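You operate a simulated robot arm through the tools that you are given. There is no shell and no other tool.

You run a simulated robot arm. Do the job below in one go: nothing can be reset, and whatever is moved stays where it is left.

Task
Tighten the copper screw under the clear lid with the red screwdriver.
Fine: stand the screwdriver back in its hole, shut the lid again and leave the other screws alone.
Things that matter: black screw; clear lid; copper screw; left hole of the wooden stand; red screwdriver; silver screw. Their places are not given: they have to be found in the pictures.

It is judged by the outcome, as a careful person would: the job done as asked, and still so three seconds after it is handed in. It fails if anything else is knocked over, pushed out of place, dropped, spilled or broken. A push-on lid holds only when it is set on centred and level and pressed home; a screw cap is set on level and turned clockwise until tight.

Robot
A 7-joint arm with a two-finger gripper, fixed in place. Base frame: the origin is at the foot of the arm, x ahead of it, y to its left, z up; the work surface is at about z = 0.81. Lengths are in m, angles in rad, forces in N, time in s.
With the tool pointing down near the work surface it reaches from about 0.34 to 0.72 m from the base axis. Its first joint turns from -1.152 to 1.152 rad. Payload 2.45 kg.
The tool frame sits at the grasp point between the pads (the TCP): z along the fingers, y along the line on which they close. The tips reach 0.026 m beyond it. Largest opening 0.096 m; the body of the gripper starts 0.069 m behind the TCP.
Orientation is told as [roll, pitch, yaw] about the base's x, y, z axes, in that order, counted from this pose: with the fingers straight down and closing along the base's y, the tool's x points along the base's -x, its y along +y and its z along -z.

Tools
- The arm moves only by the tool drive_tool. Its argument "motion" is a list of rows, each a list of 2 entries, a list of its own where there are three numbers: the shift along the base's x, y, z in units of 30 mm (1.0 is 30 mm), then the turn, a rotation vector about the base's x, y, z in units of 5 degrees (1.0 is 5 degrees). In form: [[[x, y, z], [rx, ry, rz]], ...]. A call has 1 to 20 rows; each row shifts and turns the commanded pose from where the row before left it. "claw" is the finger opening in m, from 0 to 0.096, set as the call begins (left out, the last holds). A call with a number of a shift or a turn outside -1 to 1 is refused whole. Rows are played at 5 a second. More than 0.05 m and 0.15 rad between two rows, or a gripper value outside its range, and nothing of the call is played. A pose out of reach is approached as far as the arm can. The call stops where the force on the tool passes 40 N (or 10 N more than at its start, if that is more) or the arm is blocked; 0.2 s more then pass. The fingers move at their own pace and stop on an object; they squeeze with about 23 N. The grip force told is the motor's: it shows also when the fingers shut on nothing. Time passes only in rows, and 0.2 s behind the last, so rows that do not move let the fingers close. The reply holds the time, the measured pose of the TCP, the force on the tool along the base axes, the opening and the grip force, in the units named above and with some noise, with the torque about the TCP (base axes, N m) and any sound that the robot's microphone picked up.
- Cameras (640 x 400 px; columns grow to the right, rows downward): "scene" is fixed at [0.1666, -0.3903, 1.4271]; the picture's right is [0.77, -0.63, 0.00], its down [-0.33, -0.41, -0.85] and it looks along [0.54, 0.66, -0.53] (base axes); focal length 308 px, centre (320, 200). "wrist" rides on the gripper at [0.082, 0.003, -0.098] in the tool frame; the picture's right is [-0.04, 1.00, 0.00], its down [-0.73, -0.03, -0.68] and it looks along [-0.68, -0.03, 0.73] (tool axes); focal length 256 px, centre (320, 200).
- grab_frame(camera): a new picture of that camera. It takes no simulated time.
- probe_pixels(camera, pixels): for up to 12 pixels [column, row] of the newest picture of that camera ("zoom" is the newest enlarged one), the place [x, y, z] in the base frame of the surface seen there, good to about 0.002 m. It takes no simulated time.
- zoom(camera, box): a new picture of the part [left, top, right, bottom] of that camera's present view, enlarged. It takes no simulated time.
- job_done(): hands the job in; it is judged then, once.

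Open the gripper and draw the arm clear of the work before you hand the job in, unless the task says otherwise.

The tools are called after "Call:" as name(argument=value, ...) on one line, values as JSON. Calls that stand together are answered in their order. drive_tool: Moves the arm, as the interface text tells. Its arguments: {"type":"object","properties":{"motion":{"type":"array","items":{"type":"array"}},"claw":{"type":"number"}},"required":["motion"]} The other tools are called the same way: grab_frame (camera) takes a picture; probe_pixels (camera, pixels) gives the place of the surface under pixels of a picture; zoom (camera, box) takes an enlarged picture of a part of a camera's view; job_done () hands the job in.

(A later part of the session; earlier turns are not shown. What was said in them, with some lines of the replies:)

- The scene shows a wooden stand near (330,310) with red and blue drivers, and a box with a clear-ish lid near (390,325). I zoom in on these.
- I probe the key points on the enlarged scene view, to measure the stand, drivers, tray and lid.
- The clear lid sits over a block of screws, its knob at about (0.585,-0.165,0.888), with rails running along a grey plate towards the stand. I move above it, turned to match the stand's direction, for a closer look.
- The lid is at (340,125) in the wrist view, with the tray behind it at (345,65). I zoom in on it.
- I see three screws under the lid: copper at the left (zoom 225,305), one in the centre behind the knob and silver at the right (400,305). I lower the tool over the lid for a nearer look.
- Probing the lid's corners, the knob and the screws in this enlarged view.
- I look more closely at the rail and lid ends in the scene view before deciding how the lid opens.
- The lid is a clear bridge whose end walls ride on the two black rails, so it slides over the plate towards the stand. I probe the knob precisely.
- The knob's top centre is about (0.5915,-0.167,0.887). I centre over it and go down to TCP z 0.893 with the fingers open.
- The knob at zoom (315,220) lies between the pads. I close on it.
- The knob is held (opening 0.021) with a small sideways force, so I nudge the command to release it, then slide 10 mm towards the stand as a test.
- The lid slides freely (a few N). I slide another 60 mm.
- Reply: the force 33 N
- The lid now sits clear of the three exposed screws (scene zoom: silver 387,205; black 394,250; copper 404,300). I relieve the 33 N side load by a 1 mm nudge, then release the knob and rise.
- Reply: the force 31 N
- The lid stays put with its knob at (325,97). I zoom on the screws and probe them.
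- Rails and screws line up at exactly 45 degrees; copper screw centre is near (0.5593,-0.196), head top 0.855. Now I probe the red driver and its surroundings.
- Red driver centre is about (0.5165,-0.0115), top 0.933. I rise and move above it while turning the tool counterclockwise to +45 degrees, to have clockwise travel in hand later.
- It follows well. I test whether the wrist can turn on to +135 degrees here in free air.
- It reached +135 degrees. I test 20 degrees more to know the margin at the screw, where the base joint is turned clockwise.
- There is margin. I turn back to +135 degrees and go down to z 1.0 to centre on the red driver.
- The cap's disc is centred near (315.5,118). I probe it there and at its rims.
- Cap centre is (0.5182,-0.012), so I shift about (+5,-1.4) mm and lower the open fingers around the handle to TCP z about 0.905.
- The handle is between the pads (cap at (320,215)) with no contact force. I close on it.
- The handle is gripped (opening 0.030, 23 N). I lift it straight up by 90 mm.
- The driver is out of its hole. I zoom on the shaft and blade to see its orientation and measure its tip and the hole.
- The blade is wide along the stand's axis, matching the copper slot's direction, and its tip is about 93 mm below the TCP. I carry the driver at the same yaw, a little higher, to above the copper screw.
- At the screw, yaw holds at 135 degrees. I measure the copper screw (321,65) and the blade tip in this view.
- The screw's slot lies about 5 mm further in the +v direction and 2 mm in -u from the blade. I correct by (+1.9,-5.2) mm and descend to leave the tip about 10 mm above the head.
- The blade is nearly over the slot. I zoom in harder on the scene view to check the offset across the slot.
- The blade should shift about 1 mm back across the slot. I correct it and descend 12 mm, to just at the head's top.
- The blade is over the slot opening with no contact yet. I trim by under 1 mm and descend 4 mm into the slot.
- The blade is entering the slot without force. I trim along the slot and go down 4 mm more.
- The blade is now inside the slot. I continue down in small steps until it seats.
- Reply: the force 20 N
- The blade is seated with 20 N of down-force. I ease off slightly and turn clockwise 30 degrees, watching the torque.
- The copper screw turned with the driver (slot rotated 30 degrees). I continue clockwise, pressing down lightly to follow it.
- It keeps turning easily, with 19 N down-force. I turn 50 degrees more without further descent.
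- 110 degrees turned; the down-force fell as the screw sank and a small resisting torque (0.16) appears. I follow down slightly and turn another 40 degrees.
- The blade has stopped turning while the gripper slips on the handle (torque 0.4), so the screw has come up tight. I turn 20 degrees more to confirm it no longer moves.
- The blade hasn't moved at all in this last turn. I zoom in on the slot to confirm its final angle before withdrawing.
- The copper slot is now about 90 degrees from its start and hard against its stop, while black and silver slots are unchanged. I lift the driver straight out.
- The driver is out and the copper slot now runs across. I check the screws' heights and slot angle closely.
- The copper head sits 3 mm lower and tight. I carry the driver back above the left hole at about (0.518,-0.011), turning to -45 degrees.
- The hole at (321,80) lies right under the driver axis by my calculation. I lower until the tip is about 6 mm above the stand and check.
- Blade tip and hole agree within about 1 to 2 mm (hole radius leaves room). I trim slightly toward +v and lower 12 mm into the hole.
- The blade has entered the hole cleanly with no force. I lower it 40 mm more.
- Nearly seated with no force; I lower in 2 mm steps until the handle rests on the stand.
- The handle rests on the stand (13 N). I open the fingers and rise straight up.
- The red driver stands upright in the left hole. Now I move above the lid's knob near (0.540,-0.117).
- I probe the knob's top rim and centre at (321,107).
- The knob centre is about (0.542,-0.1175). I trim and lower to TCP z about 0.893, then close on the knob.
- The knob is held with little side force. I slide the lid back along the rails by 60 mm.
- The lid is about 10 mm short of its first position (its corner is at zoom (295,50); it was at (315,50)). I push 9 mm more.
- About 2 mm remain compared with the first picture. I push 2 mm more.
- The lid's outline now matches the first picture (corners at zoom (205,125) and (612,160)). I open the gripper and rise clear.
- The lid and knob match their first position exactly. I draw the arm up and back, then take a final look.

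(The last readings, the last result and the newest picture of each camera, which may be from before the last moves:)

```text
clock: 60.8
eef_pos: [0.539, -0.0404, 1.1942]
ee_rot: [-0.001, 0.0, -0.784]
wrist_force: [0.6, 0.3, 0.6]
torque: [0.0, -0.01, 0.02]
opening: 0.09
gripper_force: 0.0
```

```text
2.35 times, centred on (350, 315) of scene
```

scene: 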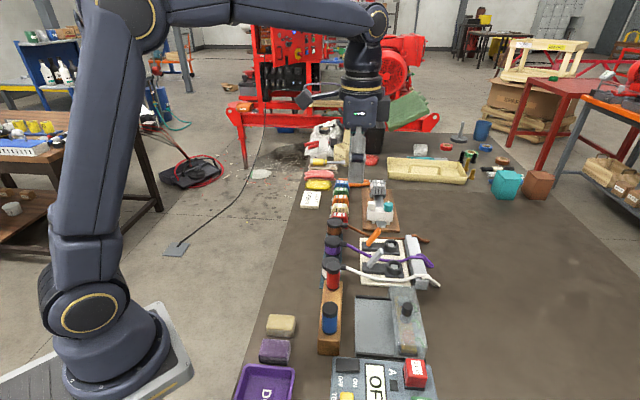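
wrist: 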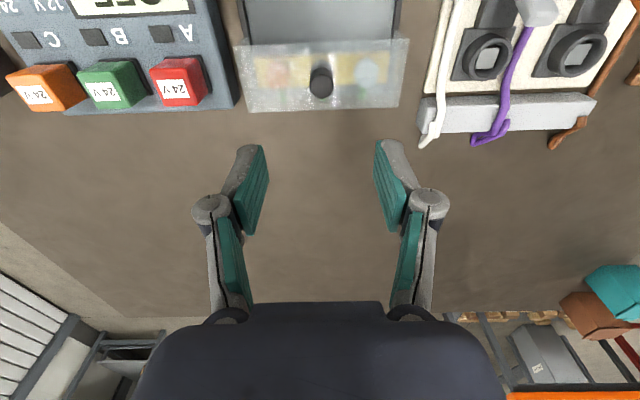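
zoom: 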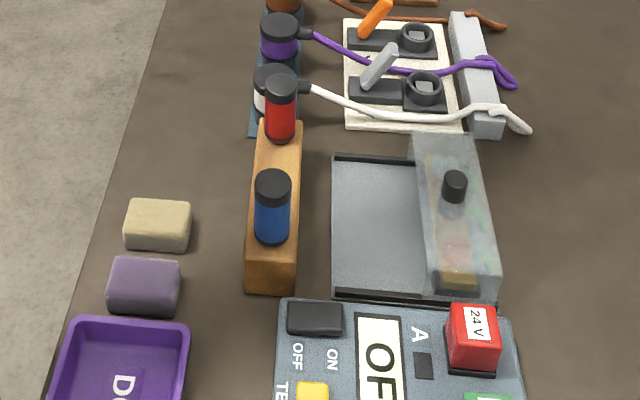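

Everything is in place: the driver stands in its hole (zoom 281,105), the lid is shut (455,215), and nothing else has moved. I hand the job in.

Call:
job_done()

```text
The job is handed in.
```

The copper screw is tightened, the red screwdriver is back in the left hole of the stand, and the clear lid is shut again.

- **Copper screw:** it turned about a quarter turn clockwise and then stopped. Another 60 degrees or so of turning only made the gripper slip on the handle. Its head now sits about 3 mm lower than before.
- **Other screws:** the black and silver screws were not touched; their slots still point the same way.
- **Screwdriver:** it stands upright with its handle resting on the stand. It is turned differently in the hole than at the start, because the handle slipped in the grip once the screw was tight.
- **Lid:** it slid back along its rails, and in the pictures its edges and knob line up with where they were at first.

The gripper is open and the arm is clear. The last picture shows nothing else moved.
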